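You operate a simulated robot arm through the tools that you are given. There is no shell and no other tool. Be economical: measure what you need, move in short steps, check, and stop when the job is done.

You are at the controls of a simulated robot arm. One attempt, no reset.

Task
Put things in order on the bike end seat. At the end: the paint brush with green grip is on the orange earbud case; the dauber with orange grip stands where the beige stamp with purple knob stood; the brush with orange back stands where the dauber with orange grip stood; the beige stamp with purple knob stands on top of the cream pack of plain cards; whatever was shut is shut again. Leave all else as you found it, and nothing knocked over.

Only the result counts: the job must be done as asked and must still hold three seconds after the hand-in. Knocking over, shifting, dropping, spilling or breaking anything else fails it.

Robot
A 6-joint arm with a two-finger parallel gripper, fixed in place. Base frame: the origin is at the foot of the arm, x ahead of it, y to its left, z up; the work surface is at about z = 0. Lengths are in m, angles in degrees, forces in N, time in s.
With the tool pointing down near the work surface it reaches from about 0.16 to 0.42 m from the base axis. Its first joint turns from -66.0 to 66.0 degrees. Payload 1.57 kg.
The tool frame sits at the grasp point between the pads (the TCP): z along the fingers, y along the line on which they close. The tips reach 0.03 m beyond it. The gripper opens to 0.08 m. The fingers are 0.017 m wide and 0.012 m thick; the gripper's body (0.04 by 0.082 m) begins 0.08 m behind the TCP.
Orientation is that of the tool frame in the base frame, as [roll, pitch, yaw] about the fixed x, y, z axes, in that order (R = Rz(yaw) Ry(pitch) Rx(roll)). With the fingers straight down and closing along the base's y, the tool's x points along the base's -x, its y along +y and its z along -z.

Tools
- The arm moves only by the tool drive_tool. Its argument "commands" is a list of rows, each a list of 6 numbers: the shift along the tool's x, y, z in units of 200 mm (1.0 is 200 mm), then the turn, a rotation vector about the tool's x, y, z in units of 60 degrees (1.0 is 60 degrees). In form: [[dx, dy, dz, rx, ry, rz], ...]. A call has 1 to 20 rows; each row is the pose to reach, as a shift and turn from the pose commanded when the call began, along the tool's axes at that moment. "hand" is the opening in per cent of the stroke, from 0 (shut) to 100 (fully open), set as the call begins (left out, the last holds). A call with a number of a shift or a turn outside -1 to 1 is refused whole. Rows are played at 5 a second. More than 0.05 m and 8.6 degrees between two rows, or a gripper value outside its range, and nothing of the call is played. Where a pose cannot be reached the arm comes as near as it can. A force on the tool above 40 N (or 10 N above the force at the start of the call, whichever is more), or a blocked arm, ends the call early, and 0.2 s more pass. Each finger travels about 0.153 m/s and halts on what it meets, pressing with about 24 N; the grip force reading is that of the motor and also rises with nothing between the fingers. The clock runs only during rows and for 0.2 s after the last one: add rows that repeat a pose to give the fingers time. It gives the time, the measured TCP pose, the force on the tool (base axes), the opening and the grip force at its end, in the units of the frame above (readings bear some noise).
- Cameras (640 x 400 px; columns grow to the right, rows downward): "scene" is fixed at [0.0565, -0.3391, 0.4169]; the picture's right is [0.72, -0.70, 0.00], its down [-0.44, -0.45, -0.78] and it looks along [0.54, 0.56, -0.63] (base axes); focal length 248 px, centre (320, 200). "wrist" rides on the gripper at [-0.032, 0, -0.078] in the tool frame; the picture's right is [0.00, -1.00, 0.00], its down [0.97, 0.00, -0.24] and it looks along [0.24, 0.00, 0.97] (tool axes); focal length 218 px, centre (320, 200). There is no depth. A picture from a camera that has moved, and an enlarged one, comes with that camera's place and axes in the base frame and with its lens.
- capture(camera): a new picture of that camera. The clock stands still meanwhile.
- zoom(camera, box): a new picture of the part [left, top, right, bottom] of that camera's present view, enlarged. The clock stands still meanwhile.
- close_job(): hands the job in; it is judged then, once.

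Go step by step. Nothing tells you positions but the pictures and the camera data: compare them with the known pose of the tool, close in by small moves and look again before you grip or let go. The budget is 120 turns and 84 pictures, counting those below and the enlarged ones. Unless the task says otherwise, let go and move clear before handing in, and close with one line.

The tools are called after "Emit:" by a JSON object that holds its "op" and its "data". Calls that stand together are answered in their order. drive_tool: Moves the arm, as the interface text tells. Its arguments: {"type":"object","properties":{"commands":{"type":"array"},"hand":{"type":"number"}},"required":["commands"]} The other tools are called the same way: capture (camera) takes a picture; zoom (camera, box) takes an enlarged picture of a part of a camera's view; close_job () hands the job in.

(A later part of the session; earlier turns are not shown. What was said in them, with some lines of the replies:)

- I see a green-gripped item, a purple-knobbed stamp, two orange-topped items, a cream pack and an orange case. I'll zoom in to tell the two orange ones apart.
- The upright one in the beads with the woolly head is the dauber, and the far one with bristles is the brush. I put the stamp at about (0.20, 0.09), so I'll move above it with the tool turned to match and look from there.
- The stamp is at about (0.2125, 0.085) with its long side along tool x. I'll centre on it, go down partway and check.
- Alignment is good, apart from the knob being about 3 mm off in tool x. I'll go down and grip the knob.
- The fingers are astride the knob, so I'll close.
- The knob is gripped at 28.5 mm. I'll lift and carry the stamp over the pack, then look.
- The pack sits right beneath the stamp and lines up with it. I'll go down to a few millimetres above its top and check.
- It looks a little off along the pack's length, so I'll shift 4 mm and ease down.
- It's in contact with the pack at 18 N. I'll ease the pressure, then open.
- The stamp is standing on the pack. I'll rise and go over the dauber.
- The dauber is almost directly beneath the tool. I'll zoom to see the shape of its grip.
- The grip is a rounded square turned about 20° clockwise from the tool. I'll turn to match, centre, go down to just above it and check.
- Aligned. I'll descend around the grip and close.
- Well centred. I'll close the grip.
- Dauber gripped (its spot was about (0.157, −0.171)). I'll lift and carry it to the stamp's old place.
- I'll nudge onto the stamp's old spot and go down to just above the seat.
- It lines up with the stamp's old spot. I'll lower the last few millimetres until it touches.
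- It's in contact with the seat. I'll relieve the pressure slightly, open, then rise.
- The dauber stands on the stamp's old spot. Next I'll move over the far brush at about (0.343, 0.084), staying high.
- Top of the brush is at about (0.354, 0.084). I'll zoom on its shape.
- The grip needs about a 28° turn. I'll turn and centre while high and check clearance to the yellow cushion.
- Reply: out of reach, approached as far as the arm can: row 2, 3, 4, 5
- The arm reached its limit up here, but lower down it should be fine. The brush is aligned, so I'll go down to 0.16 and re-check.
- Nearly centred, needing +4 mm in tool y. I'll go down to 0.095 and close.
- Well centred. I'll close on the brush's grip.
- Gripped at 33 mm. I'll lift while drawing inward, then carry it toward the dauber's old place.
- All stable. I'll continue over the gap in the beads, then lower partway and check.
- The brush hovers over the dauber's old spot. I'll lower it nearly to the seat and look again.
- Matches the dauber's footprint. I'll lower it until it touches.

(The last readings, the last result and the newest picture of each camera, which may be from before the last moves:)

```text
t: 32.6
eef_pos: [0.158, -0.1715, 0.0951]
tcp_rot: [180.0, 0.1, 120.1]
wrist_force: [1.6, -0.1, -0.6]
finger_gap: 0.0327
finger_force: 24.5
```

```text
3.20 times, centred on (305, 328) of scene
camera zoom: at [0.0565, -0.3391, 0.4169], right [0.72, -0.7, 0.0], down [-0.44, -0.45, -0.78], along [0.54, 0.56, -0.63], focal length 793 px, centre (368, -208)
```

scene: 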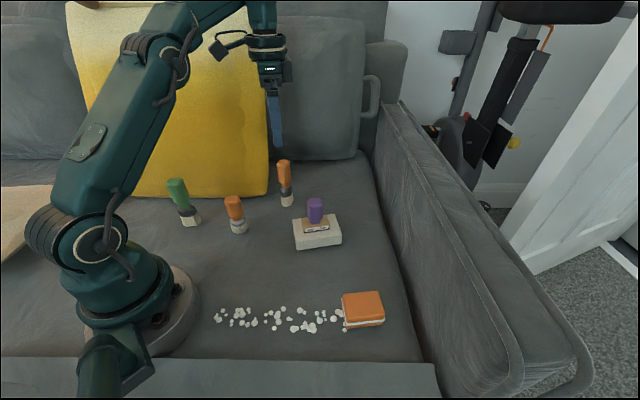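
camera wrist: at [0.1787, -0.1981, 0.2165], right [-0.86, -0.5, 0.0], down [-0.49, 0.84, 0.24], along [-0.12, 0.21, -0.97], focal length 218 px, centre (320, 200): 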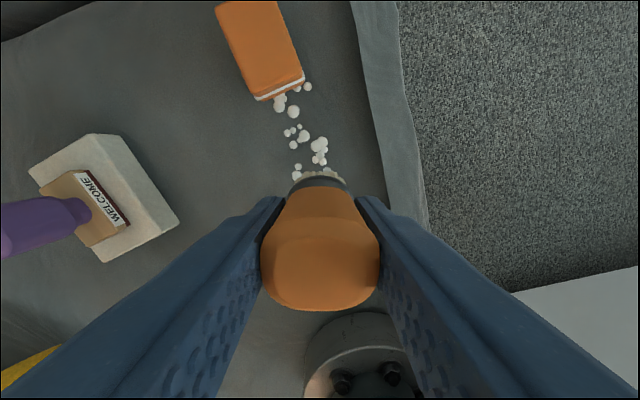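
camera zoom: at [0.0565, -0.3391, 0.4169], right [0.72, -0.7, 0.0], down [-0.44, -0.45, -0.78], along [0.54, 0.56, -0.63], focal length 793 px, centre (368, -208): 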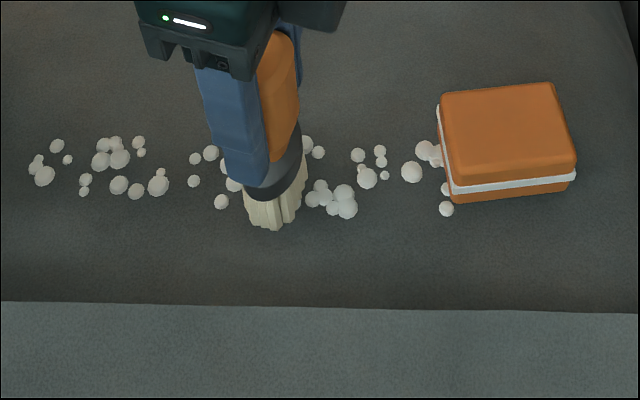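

There's no contact yet, and it looks about 5 mm too near the camera compared with the dauber's footprint. I'll lift slightly, shift and lower again.

Emit:
{"op": "drive_tool", "data": {"commands": [[0, 0, -0.06, 0, 0, 0], [0.014, 0.016, -0.06, 0, 0, 0], [0.014, 0.016, -0.02, 0, 0, 0], [0.014, 0.016, 0.0, 0, 0, 0], [0.014, 0.016, 0.01, 0, 0, 0], [0.014, 0.016, 0.015, 0, 0, 0], [0.014, 0.016, 0.015, 0, 0, 0]]}}

Emit:
{"op": "zoom", "data": {"camera": "scene", "box": [205, 265, 405, 390]}}

```text
t: 34.2
eef_pos: [0.1601, -0.1678, 0.0939]
tcp_rot: [179.9, 0.0, 120.1]
wrist_force: [0.2, 5.1, 15.0]
finger_gap: 0.0328
finger_force: 24.4
```

```text
3.20 times, centred on (305, 328) of scene
camera zoom: at [0.0565, -0.3391, 0.4169], right [0.72, -0.7, 0.0], down [-0.44, -0.45, -0.78], along [0.54, 0.56, -0.63], focal length 793 px, centre (368, -208)
```

zoom: 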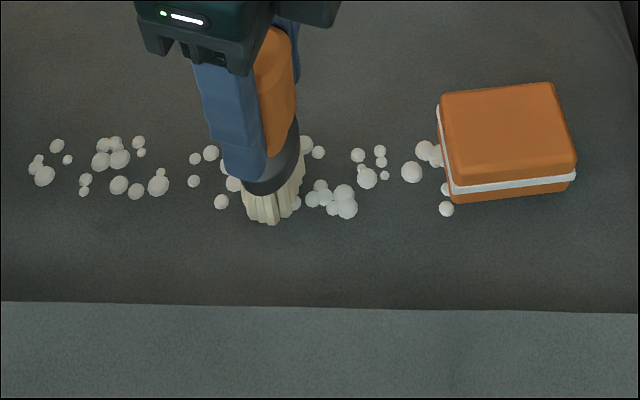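

It's in contact at 15 N and well placed. I'll relieve the pressure, release and rise.

Emit:
{"op": "drive_tool", "data": {"commands": [[0, 0, -0.005, 0, 0, 0], [0, 0, -0.005, 0, 0, 0]]}}

Emit:
{"op": "drive_tool", "data": {"commands": [[0, 0, 0, 0, 0, 0], [0, 0, 0, 0, 0, 0], [0, 0, 0, 0, 0, 0]], "hand": 100}}

Emit:
{"op": "drive_tool", "data": {"commands": [[0, 0, -0.15, 0, 0, 0], [0, 0, -0.35, 0, 0, 0], [0, 0, -0.55, 0, 0, 0], [0, 0, -0.65, 0, 0, 0], [0, 0, -0.65, 0, 0, 0]]}}

Emit:
{"op": "capture", "data": {"camera": "scene"}}

Emit:
{"op": "capture", "data": {"camera": "wrist"}}

```text
t: 34.8
eef_pos: [0.1604, -0.1681, 0.0943]
tcp_rot: [179.9, 0.0, 120.2]
wrist_force: [1.0, 0.5, -0.9]
finger_gap: 0.033
finger_force: 23.9
```

```text
t: 35.6
eef_pos: [0.1599, -0.1678, 0.0944]
tcp_rot: [179.9, 0.0, 120.1]
wrist_force: [-0.3, -0.6, -0.3]
finger_gap: 0.08
finger_force: 0.1
```

```text
t: 36.8
eef_pos: [0.1594, -0.1674, 0.2263]
tcp_rot: [179.9, 0.0, 120.1]
wrist_force: [-0.4, 0.3, 0.4]
finger_gap: 0.0802
finger_force: 0.0
```

```text
38 pictures are left
```

scene: 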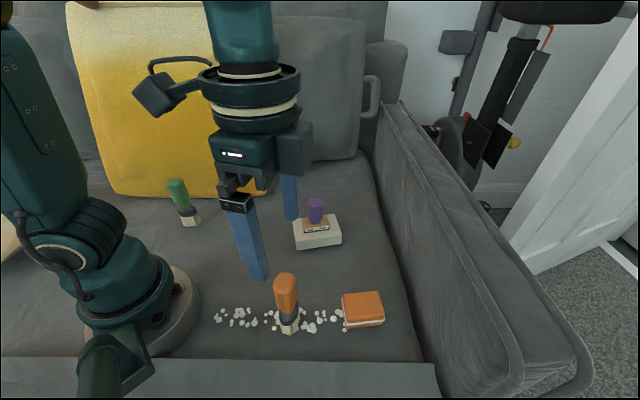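

```text
37 pictures are left
camera wrist: at [0.1753, -0.1953, 0.3049], right [-0.86, -0.5, 0.0], down [-0.49, 0.84, 0.24], along [-0.12, 0.21, -0.97], focal length 218 px, centre (320, 200)
```

wrist: 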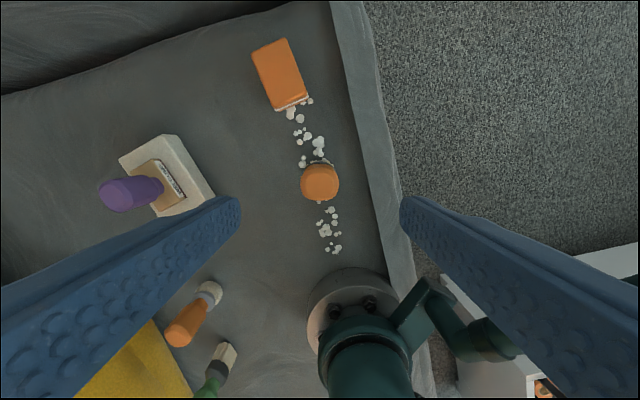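

Everything stands, and the case centre is at about (0.254, −0.241). Next I'll go round to the green brush via the middle.

Emit:
{"op": "drive_tool", "data": {"commands": [[0.09, 0.15, 0, 0, 0, -0.093], [0.18, 0.3, 0, 0, 0, -0.187], [0.27, 0.45, 0, 0, 0, -0.28], [0.36, 0.6, 0, 0, 0, -0.373], [0.44, 0.72, 0, 0, 0, -0.467], [0.498, 0.813, 0, 0, 0, -0.467]]}}

Emit:
{"op": "drive_tool", "data": {"commands": [[0.18, 0.1, 0, 0, 0, 0], [0.36, 0.2, 0, 0, 0, 0], [0.54, 0.3, 0, 0, 0, 0], [0.72, 0.4, 0, 0, 0, 0], [0.908, 0.496, 0, 0, 0, 0], [0.908, 0.496, 0, 0, 0, 0]]}}

Emit:
{"op": "capture", "data": {"camera": "wrist"}}

Emit:
{"op": "capture", "data": {"camera": "scene"}}

```text
t: 38.2
eef_pos: [0.2491, 0.0012, 0.2231]
tcp_rot: [179.9, 0.0, 148.2]
wrist_force: [-0.1, -0.6, -0.2]
finger_gap: 0.0798
finger_force: 0.1
```

```text
t: 39.6
eef_pos: [0.1495, 0.1809, 0.2262]
tcp_rot: [179.9, 0.1, 148.2]
wrist_force: [0.6, 0.3, 0.0]
finger_gap: 0.0799
finger_force: 0.1
```

```text
36 pictures are left
camera wrist: at [0.1764, 0.1635, 0.3048], right [-0.53, -0.85, 0.0], down [-0.82, 0.51, 0.24], along [-0.2, 0.13, -0.97], focal length 218 px, centre (320, 200)
```

wrist: 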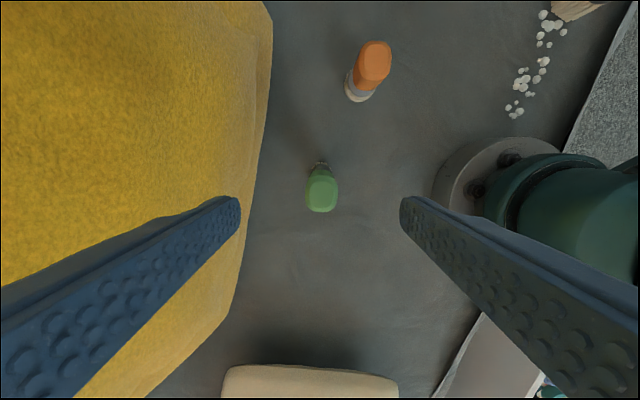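

```text
35 pictures are left
```

scene: 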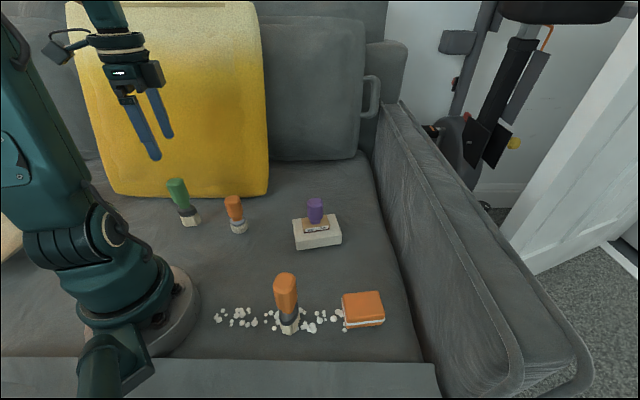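

The green brush is beneath the tool. I'll zoom for its shape and orientation.

Emit:
{"op": "zoom", "data": {"camera": "wrist", "box": [270, 150, 370, 220]}}

Emit:
{"op": "zoom", "data": {"camera": "scene", "box": [140, 165, 240, 235]}}

```text
5.71 times, centred on (320, 185) of wrist
camera zoom: at [0.1764, 0.1635, 0.3048], right [-0.53, -0.85, 0.0], down [-0.82, 0.51, 0.24], along [-0.2, 0.13, -0.97], focal length 1247 px, centre (320, 286)
```

zoom: 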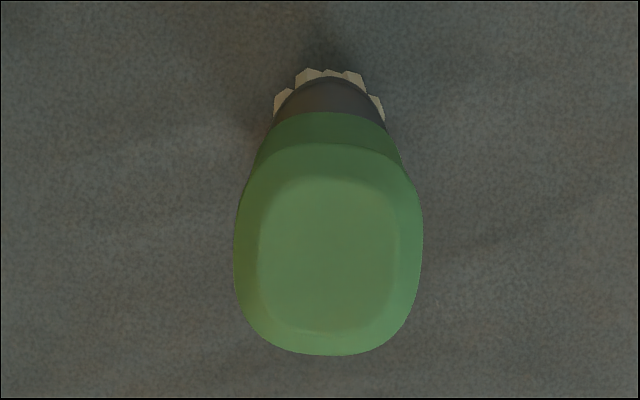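

```text
5.71 times, centred on (190, 200) of scene
camera zoom: at [0.0565, -0.3391, 0.4169], right [0.72, -0.7, 0.0], down [-0.44, -0.45, -0.78], along [0.54, 0.56, -0.63], focal length 1417 px, centre (1063, 200)
```

zoom: 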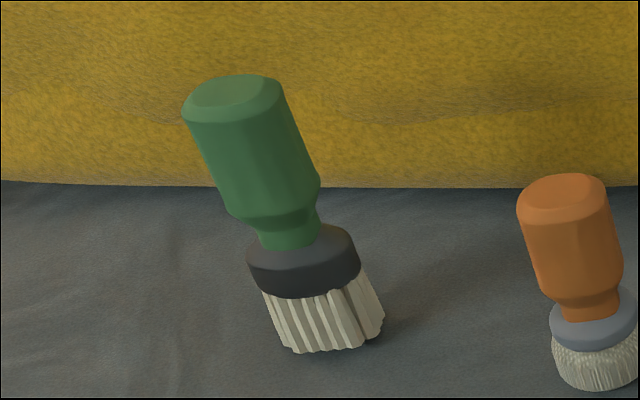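

It's already aligned with the tool and needs +9 mm in tool x. I'll lower to just above it and re-check.

Emit:
{"op": "drive_tool", "data": {"commands": [[0.045, -0.005, 0.12, 0, 0, 0], [0.045, -0.005, 0.24, 0, 0, 0], [0.045, -0.005, 0.33, 0, 0, 0], [0.045, -0.005, 0.33, 0, 0, 0]]}}

Emit:
{"op": "capture", "data": {"camera": "wrist"}}

Emit:
{"op": "zoom", "data": {"camera": "scene", "box": [60, 40, 260, 235]}}

```text
t: 40.6
eef_pos: [0.1417, 0.1831, 0.1585]
tcp_rot: [180.0, 0.1, 148.1]
wrist_force: [0.1, -0.3, 0.3]
finger_gap: 0.08
finger_force: 0.0
```

```text
32 pictures are left
camera wrist: at [0.1686, 0.1667, 0.237], right [-0.53, -0.85, 0.0], down [-0.82, 0.51, 0.24], along [-0.2, 0.13, -0.97], focal length 218 px, centre (320, 200)
```

wrist: 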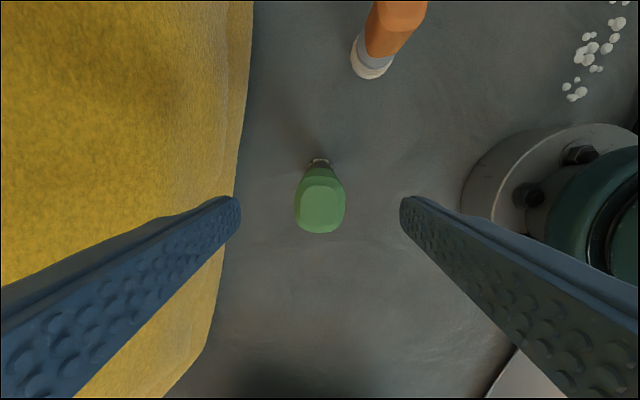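

```text
2.05 times, centred on (160, 138) of scene
camera zoom: at [0.0565, -0.3391, 0.4169], right [0.72, -0.7, 0.0], down [-0.44, -0.45, -0.78], along [0.54, 0.56, -0.63], focal length 508 px, centre (648, 328)
```

zoom: 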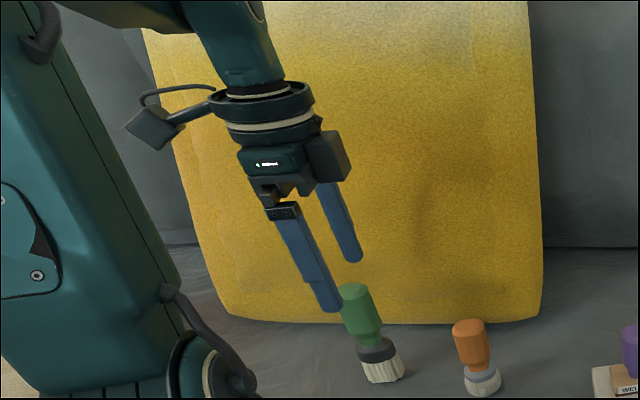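

Centred. I'll go down to 0.095 and grip.

Emit:
{"op": "drive_tool", "data": {"commands": [[0, 0, 0.1, 0, 0, 0], [0, 0, 0.22, 0, 0, 0], [0, 0, 0.315, 0, 0, 0], [0, 0, 0.315, 0, 0, 0]]}}

Emit:
{"op": "zoom", "data": {"camera": "scene", "box": [120, 120, 260, 235]}}

Emit:
{"op": "capture", "data": {"camera": "wrist"}}

```text
t: 41.6
eef_pos: [0.1395, 0.1843, 0.0947]
tcp_rot: [180.0, 0.1, 148.1]
wrist_force: [-0.1, -0.8, 0.0]
finger_gap: 0.08
finger_force: 0.1
```

```text
3.48 times, centred on (190, 178) of scene
camera zoom: at [0.0565, -0.3391, 0.4169], right [0.72, -0.7, 0.0], down [-0.44, -0.45, -0.78], along [0.54, 0.56, -0.63], focal length 862 px, centre (772, 278)
```

zoom: 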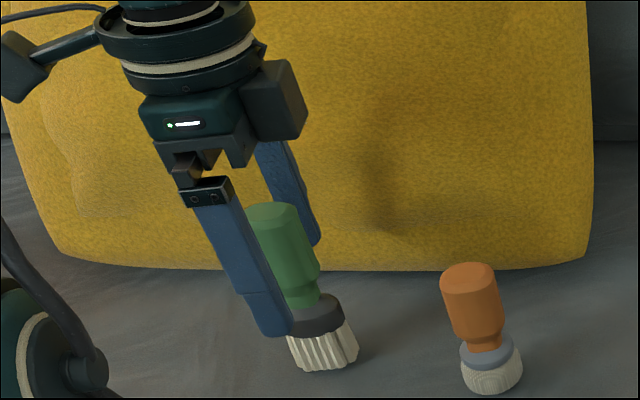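

```text
29 pictures are left
camera wrist: at [0.1682, 0.1673, 0.173], right [-0.53, -0.85, 0.0], down [-0.82, 0.51, 0.24], along [-0.2, 0.13, -0.97], focal length 218 px, centre (320, 200)
```

wrist: 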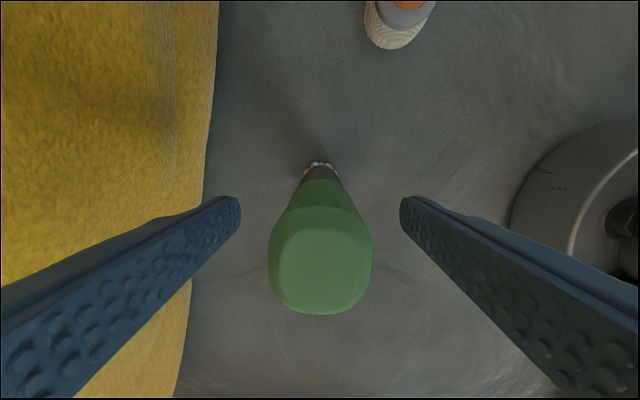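

Good. I'll close the grip.

Emit:
{"op": "drive_tool", "data": {"commands": [[0, 0, 0, 0, 0, 0], [0, 0, 0, 0, 0, 0], [0, 0, 0, 0, 0, 0], [0, 0, 0, 0, 0, 0]], "hand": 0}}

```text
t: 42.6
eef_pos: [0.1403, 0.1848, 0.0943]
tcp_rot: [179.9, 0.1, 148.1]
wrist_force: [-0.5, 0.0, 0.2]
finger_gap: 0.0285
finger_force: 24.6
```

Gripped. I'll lift high and carry it round to above the case.

Emit:
{"op": "drive_tool", "data": {"commands": [[0, 0, -0.15, 0, 0, 0], [0, 0, -0.35, 0, 0, 0], [0, 0, -0.55, 0, 0, 0], [0, 0, -0.7, 0, 0, 0], [-0.2, -0.11, -0.7, 0, 0, 0], [-0.4, -0.22, -0.7, 0, 0, 0], [-0.6, -0.33, -0.7, 0, 0, 0], [-0.8, -0.44, -0.7, 0, 0, 0], [-0.979, -0.54, -0.7, 0, 0, 0], [-0.979, -0.54, -0.7, 0, 0, 0]]}}

Emit:
{"op": "drive_tool", "data": {"commands": [[-0.12, -0.18, 0, 0, 0, 0.02], [-0.24, -0.37, 0, 0, 0, 0.04], [-0.36, -0.56, 0, 0, 0, 0.06], [-0.48, -0.74, 0.04, 0, 0, 0.09], [-0.58, -0.9, 0.1, 0, 0, 0.117], [-0.626, -0.971, 0.17, 0, 0, 0.117], [-0.626, -0.971, 0.17, 0, 0, 0.117]]}}

Emit:
{"op": "capture", "data": {"camera": "wrist"}}

Emit:
{"op": "capture", "data": {"camera": "scene"}}

```text
t: 44.8
eef_pos: [0.2513, -0.0115, 0.2345]
tcp_rot: [179.8, 0.1, 148.1]
wrist_force: [-0.1, 0.4, 0.1]
finger_gap: 0.0284
finger_force: 23.5
```

```text
t: 46.4
eef_pos: [0.2537, -0.2437, 0.2023]
tcp_rot: [179.9, 0.1, 141.0]
wrist_force: [-0.2, -0.3, -0.6]
finger_gap: 0.0287
finger_force: 24.3
```

```text
28 pictures are left
camera wrist: at [0.2779, -0.2629, 0.2806], right [-0.63, -0.78, 0.0], down [-0.76, 0.61, 0.24], along [-0.19, 0.15, -0.97], focal length 218 px, centre (320, 200)
```

wrist: 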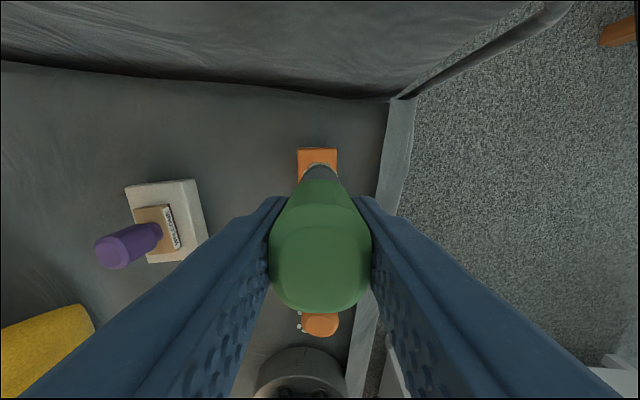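

```text
27 pictures are left
```

scene: 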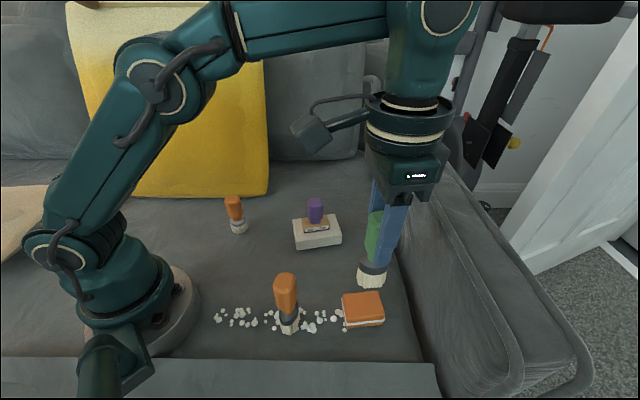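

It lines up with the case, needing +3 mm in tool y. I'll lower to about 1 cm above the lid and check in both views.

Emit:
{"op": "drive_tool", "data": {"commands": [[0.005, 0.015, 0.1, 0, 0, 0], [0.005, 0.015, 0.22, 0, 0, 0], [0.005, 0.015, 0.3, 0, 0, 0], [0.005, 0.015, 0.3, 0, 0, 0]]}}

Emit:
{"op": "capture", "data": {"camera": "wrist"}}

Emit:
{"op": "zoom", "data": {"camera": "scene", "box": [310, 240, 430, 340]}}

```text
t: 47.4
eef_pos: [0.2532, -0.2388, 0.142]
tcp_rot: [179.9, 0.1, 141.1]
wrist_force: [1.1, 0.1, -0.8]
finger_gap: 0.0285
finger_force: 24.0
```

```text
26 pictures are left
camera wrist: at [0.2781, -0.2596, 0.2206], right [-0.63, -0.78, 0.0], down [-0.76, 0.61, 0.24], along [-0.19, 0.15, -0.97], focal length 218 px, centre (320, 200)
```

wrist: 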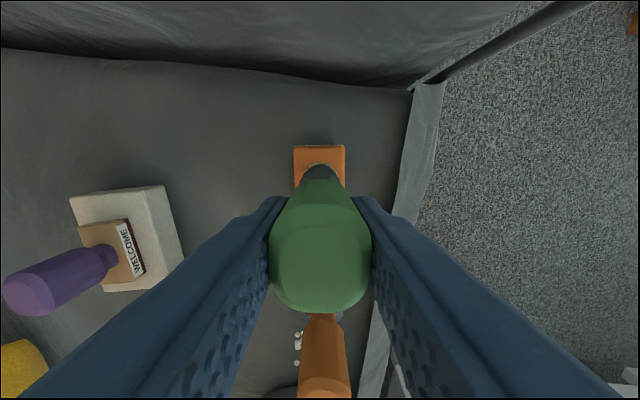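

```text
4.00 times, centred on (370, 290) of scene
camera zoom: at [0.0565, -0.3391, 0.4169], right [0.72, -0.7, 0.0], down [-0.44, -0.45, -0.78], along [0.54, 0.56, -0.63], focal length 992 px, centre (120, -160)
```

zoom: 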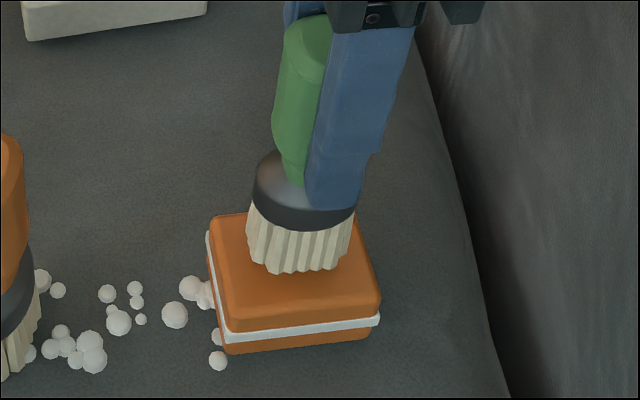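

Projected down, the brush lands at the lid's centre. I'll lower gently until it touches.

Emit:
{"op": "drive_tool", "data": {"commands": [[0, 0, 0.03, 0, 0, 0], [0, 0, 0.05, 0, 0, 0], [0, 0, 0.065, 0, 0, 0], [0, 0, 0.075, 0, 0, 0], [0, 0, 0.075, 0, 0, 0]]}}

Emit:
{"op": "zoom", "data": {"camera": "scene", "box": [310, 240, 430, 340]}}

```text
t: 48.6
eef_pos: [0.2548, -0.2393, 0.1275]
tcp_rot: [179.9, 0.3, 141.1]
wrist_force: [0.7, -1.8, 17.4]
finger_gap: 0.0285
finger_force: 23.6
```

```text
4.00 times, centred on (370, 290) of scene
camera zoom: at [0.0564, -0.3391, 0.4169], right [0.72, -0.7, 0.0], down [-0.44, -0.45, -0.78], along [0.54, 0.56, -0.63], focal length 992 px, centre (120, -160)
```

zoom: 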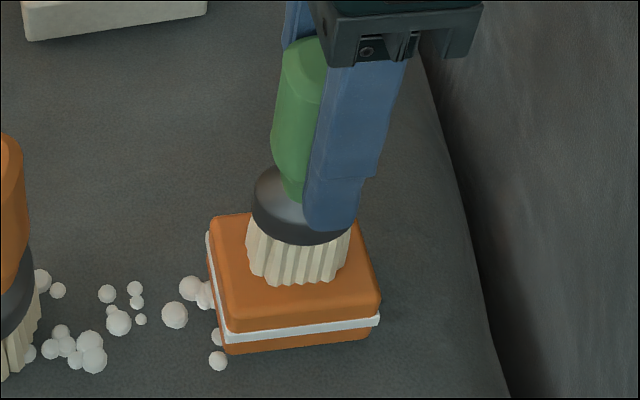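

It's touching, but the brush sits about 5 mm toward the back edge of the lid. I'll lift, shift 5 mm forward and set it down again.

Emit:
{"op": "drive_tool", "data": {"commands": [[0, 0, -0.03, 0, 0, 0], [0, -0.012, -0.045, 0, 0, 0], [0, -0.026, -0.045, 0, 0, 0], [0, -0.026, -0.02, 0, 0, 0], [0, -0.026, -0.007, 0, 0, 0], [0, -0.026, -0.002, 0, 0, 0], [0, -0.026, -0.002, 0, 0, 0]]}}

Emit:
{"op": "zoom", "data": {"camera": "scene", "box": [310, 240, 430, 340]}}

Emit:
{"op": "capture", "data": {"camera": "wrist"}}

```text
t: 50.2
eef_pos: [0.2506, -0.2429, 0.1263]
tcp_rot: [179.9, 0.2, 141.2]
wrist_force: [0.1, 0.3, 0.4]
finger_gap: 0.0286
finger_force: 24.0
```

```text
4.00 times, centred on (370, 290) of scene
camera zoom: at [0.0565, -0.3391, 0.4169], right [0.72, -0.7, 0.0], down [-0.44, -0.45, -0.78], along [0.54, 0.56, -0.63], focal length 992 px, centre (120, -160)
```

zoom: 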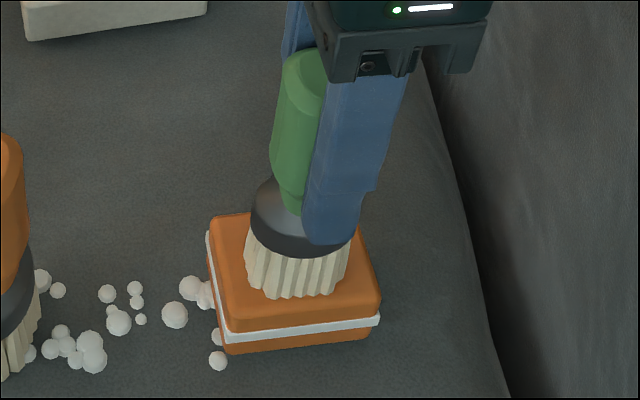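

```text
22 pictures are left
camera wrist: at [0.2754, -0.2626, 0.2059], right [-0.63, -0.78, 0.0], down [-0.76, 0.61, 0.24], along [-0.19, 0.15, -0.97], focal length 218 px, centre (320, 200)
```

wrist: 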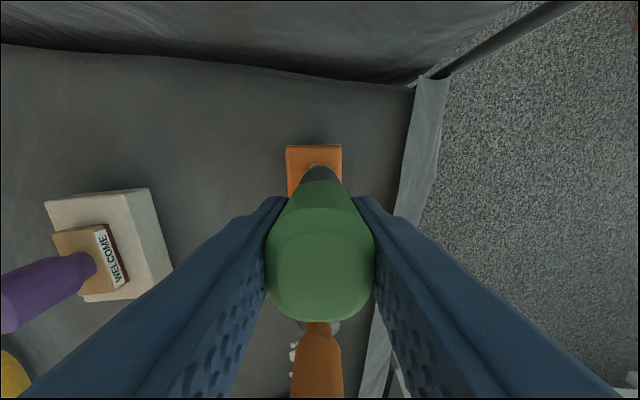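

The two views disagree a little about the centring, so I'll zoom in on both.

Emit:
{"op": "zoom", "data": {"camera": "wrist", "box": [270, 130, 360, 200]}}

Emit:
{"op": "zoom", "data": {"camera": "scene", "box": [335, 280, 410, 335]}}

```text
5.71 times, centred on (315, 165) of wrist
camera zoom: at [0.2754, -0.2626, 0.2059], right [-0.63, -0.78, 0.0], down [-0.76, 0.61, 0.24], along [-0.19, 0.15, -0.97], focal length 1247 px, centre (349, 400)
```

zoom: 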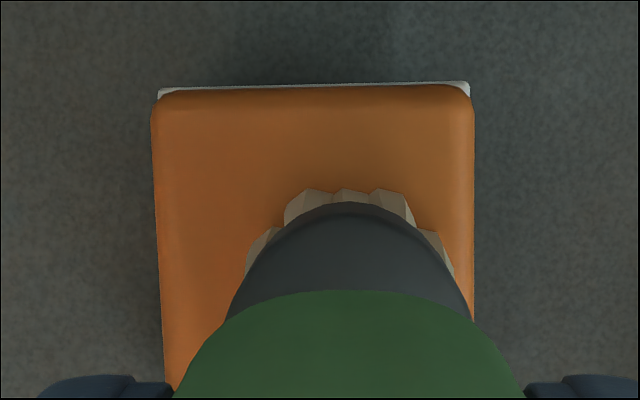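

```text
7.27 times, centred on (372, 308) of scene
camera zoom: at [0.0565, -0.3391, 0.4169], right [0.72, -0.7, 0.0], down [-0.44, -0.45, -0.78], along [0.54, 0.56, -0.63], focal length 1803 px, centre (-62, -582)
```

zoom: 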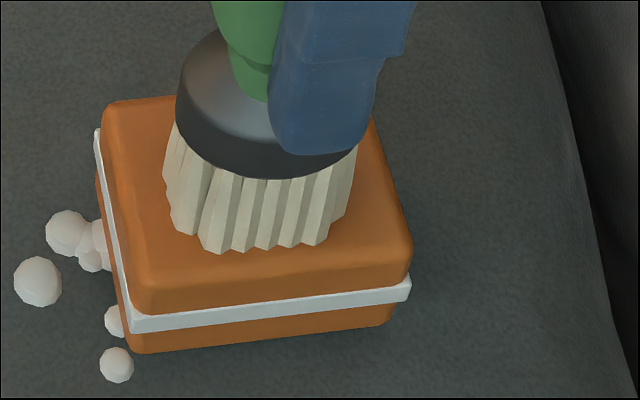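

Seen directly, the bristles are fully on the lid with margin at the front and sides. I'll lower the last millimetre until it touches.

Emit:
{"op": "drive_tool", "data": {"commands": [[0, 0.008, -0.005, 0, 0, 0], [0, 0.008, 0.003, 0, 0, 0], [0, 0.008, 0.007, 0, 0, 0], [0, 0.008, 0.01, 0, 0, 0], [0, 0.008, 0.01, 0, 0, 0]]}}

```text
t: 51.4
eef_pos: [0.2522, -0.2416, 0.1256]
tcp_rot: [179.9, 0.4, 141.1]
wrist_force: [2.4, 0.9, 17.8]
finger_gap: 0.0287
finger_force: 24.1
```

It's in contact at 18 N. I'll ease the pressure, open and check.

Emit:
{"op": "drive_tool", "data": {"commands": [[0, 0, -0.006, 0, 0, 0], [0, 0, -0.006, 0, 0, 0]]}}

Emit:
{"op": "drive_tool", "data": {"commands": [[0, 0, 0, 0, 0, 0], [0, 0, 0, 0, 0, 0], [0, 0, 0, 0, 0, 0]], "hand": 100}}

Emit:
{"op": "zoom", "data": {"camera": "scene", "box": [310, 240, 430, 340]}}

Emit:
{"op": "capture", "data": {"camera": "wrist"}}

```text
t: 52.0
eef_pos: [0.2514, -0.2422, 0.126]
tcp_rot: [-179.9, 0.0, 141.2]
wrist_force: [0.4, -1.8, 6.2]
finger_gap: 0.0284
finger_force: 23.8
```

```text
t: 52.8
eef_pos: [0.2526, -0.2413, 0.1261]
tcp_rot: [180.0, 0.0, 141.1]
wrist_force: [-0.3, -0.3, -0.2]
finger_gap: 0.08
finger_force: 0.1
```

```text
4.00 times, centred on (370, 290) of scene
camera zoom: at [0.0565, -0.3391, 0.4169], right [0.72, -0.7, 0.0], down [-0.44, -0.45, -0.78], along [0.54, 0.56, -0.63], focal length 992 px, centre (120, -160)
```

zoom: 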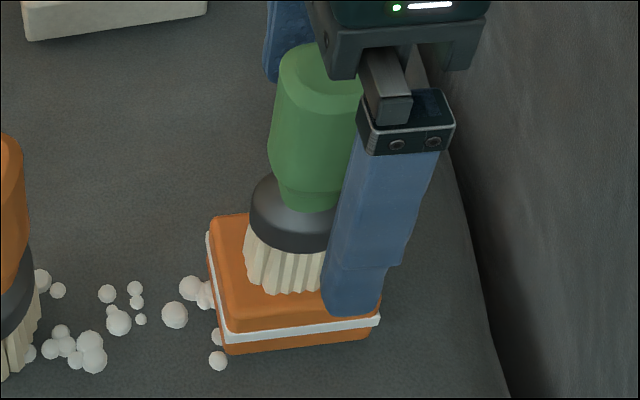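

```text
18 pictures are left
camera wrist: at [0.2772, -0.2616, 0.2044], right [-0.63, -0.78, 0.0], down [-0.76, 0.61, 0.24], along [-0.19, 0.15, -0.97], focal length 218 px, centre (320, 200)
```

wrist: 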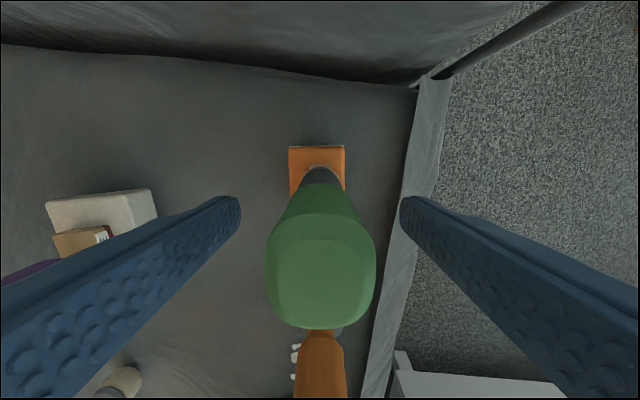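

It stands by itself. I'll rise straight up clear of it, draw back and take a final look.

Emit:
{"op": "drive_tool", "data": {"commands": [[0, 0, -0.12, 0, 0, 0], [0, 0, -0.25, 0, 0, 0], [0, 0, -0.38, 0, 0, 0], [0.0, 0.0, -0.43, 0, 0, 0], [0.05, 0.15, -0.5, 0, 0, 0], [0.1, 0.35, -0.55, 0, 0, 0], [0.15, 0.55, -0.6, 0, 0, 0], [0.15, 0.75, -0.6, 0, 0, 0], [0.15, 0.75, -0.6, 0, 0, 0]]}}

Emit:
{"op": "capture", "data": {"camera": "scene"}}

Emit:
{"op": "zoom", "data": {"camera": "scene", "box": [205, 225, 405, 350]}}

```text
t: 54.8
eef_pos: [0.3208, -0.1057, 0.2473]
tcp_rot: [179.9, 0.0, 141.1]
wrist_force: [-0.1, -0.5, 0.6]
finger_gap: 0.0797
finger_force: 0.1
out of reach, approached as far as the arm can: row 8
```

```text
17 pictures are left
```

scene: 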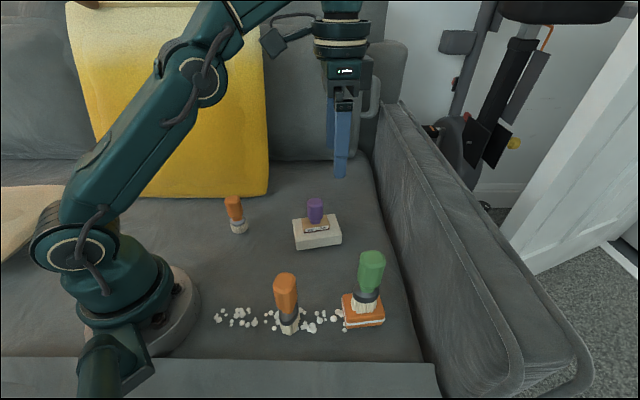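

```text
3.20 times, centred on (305, 288) of scene
camera zoom: at [0.0565, -0.3391, 0.4169], right [0.72, -0.7, 0.0], down [-0.44, -0.45, -0.78], along [0.54, 0.56, -0.63], focal length 793 px, centre (368, -80)
```

zoom: 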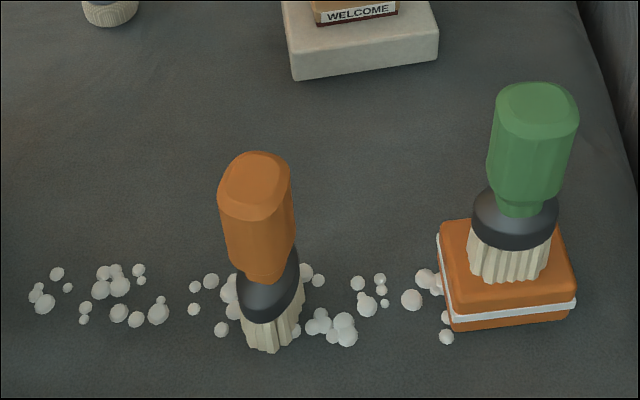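

All four items are standing in their asked places, the case and pack are shut, the beads are undisturbed and the arm is clear. I'll hand in now.

Emit:
{"op": "close_job", "data": {}}

```text
The job is handed in.
```

The job is handed in: all four items stood where you asked in the last pictures, the case and pack were never opened, and nothing was knocked over.
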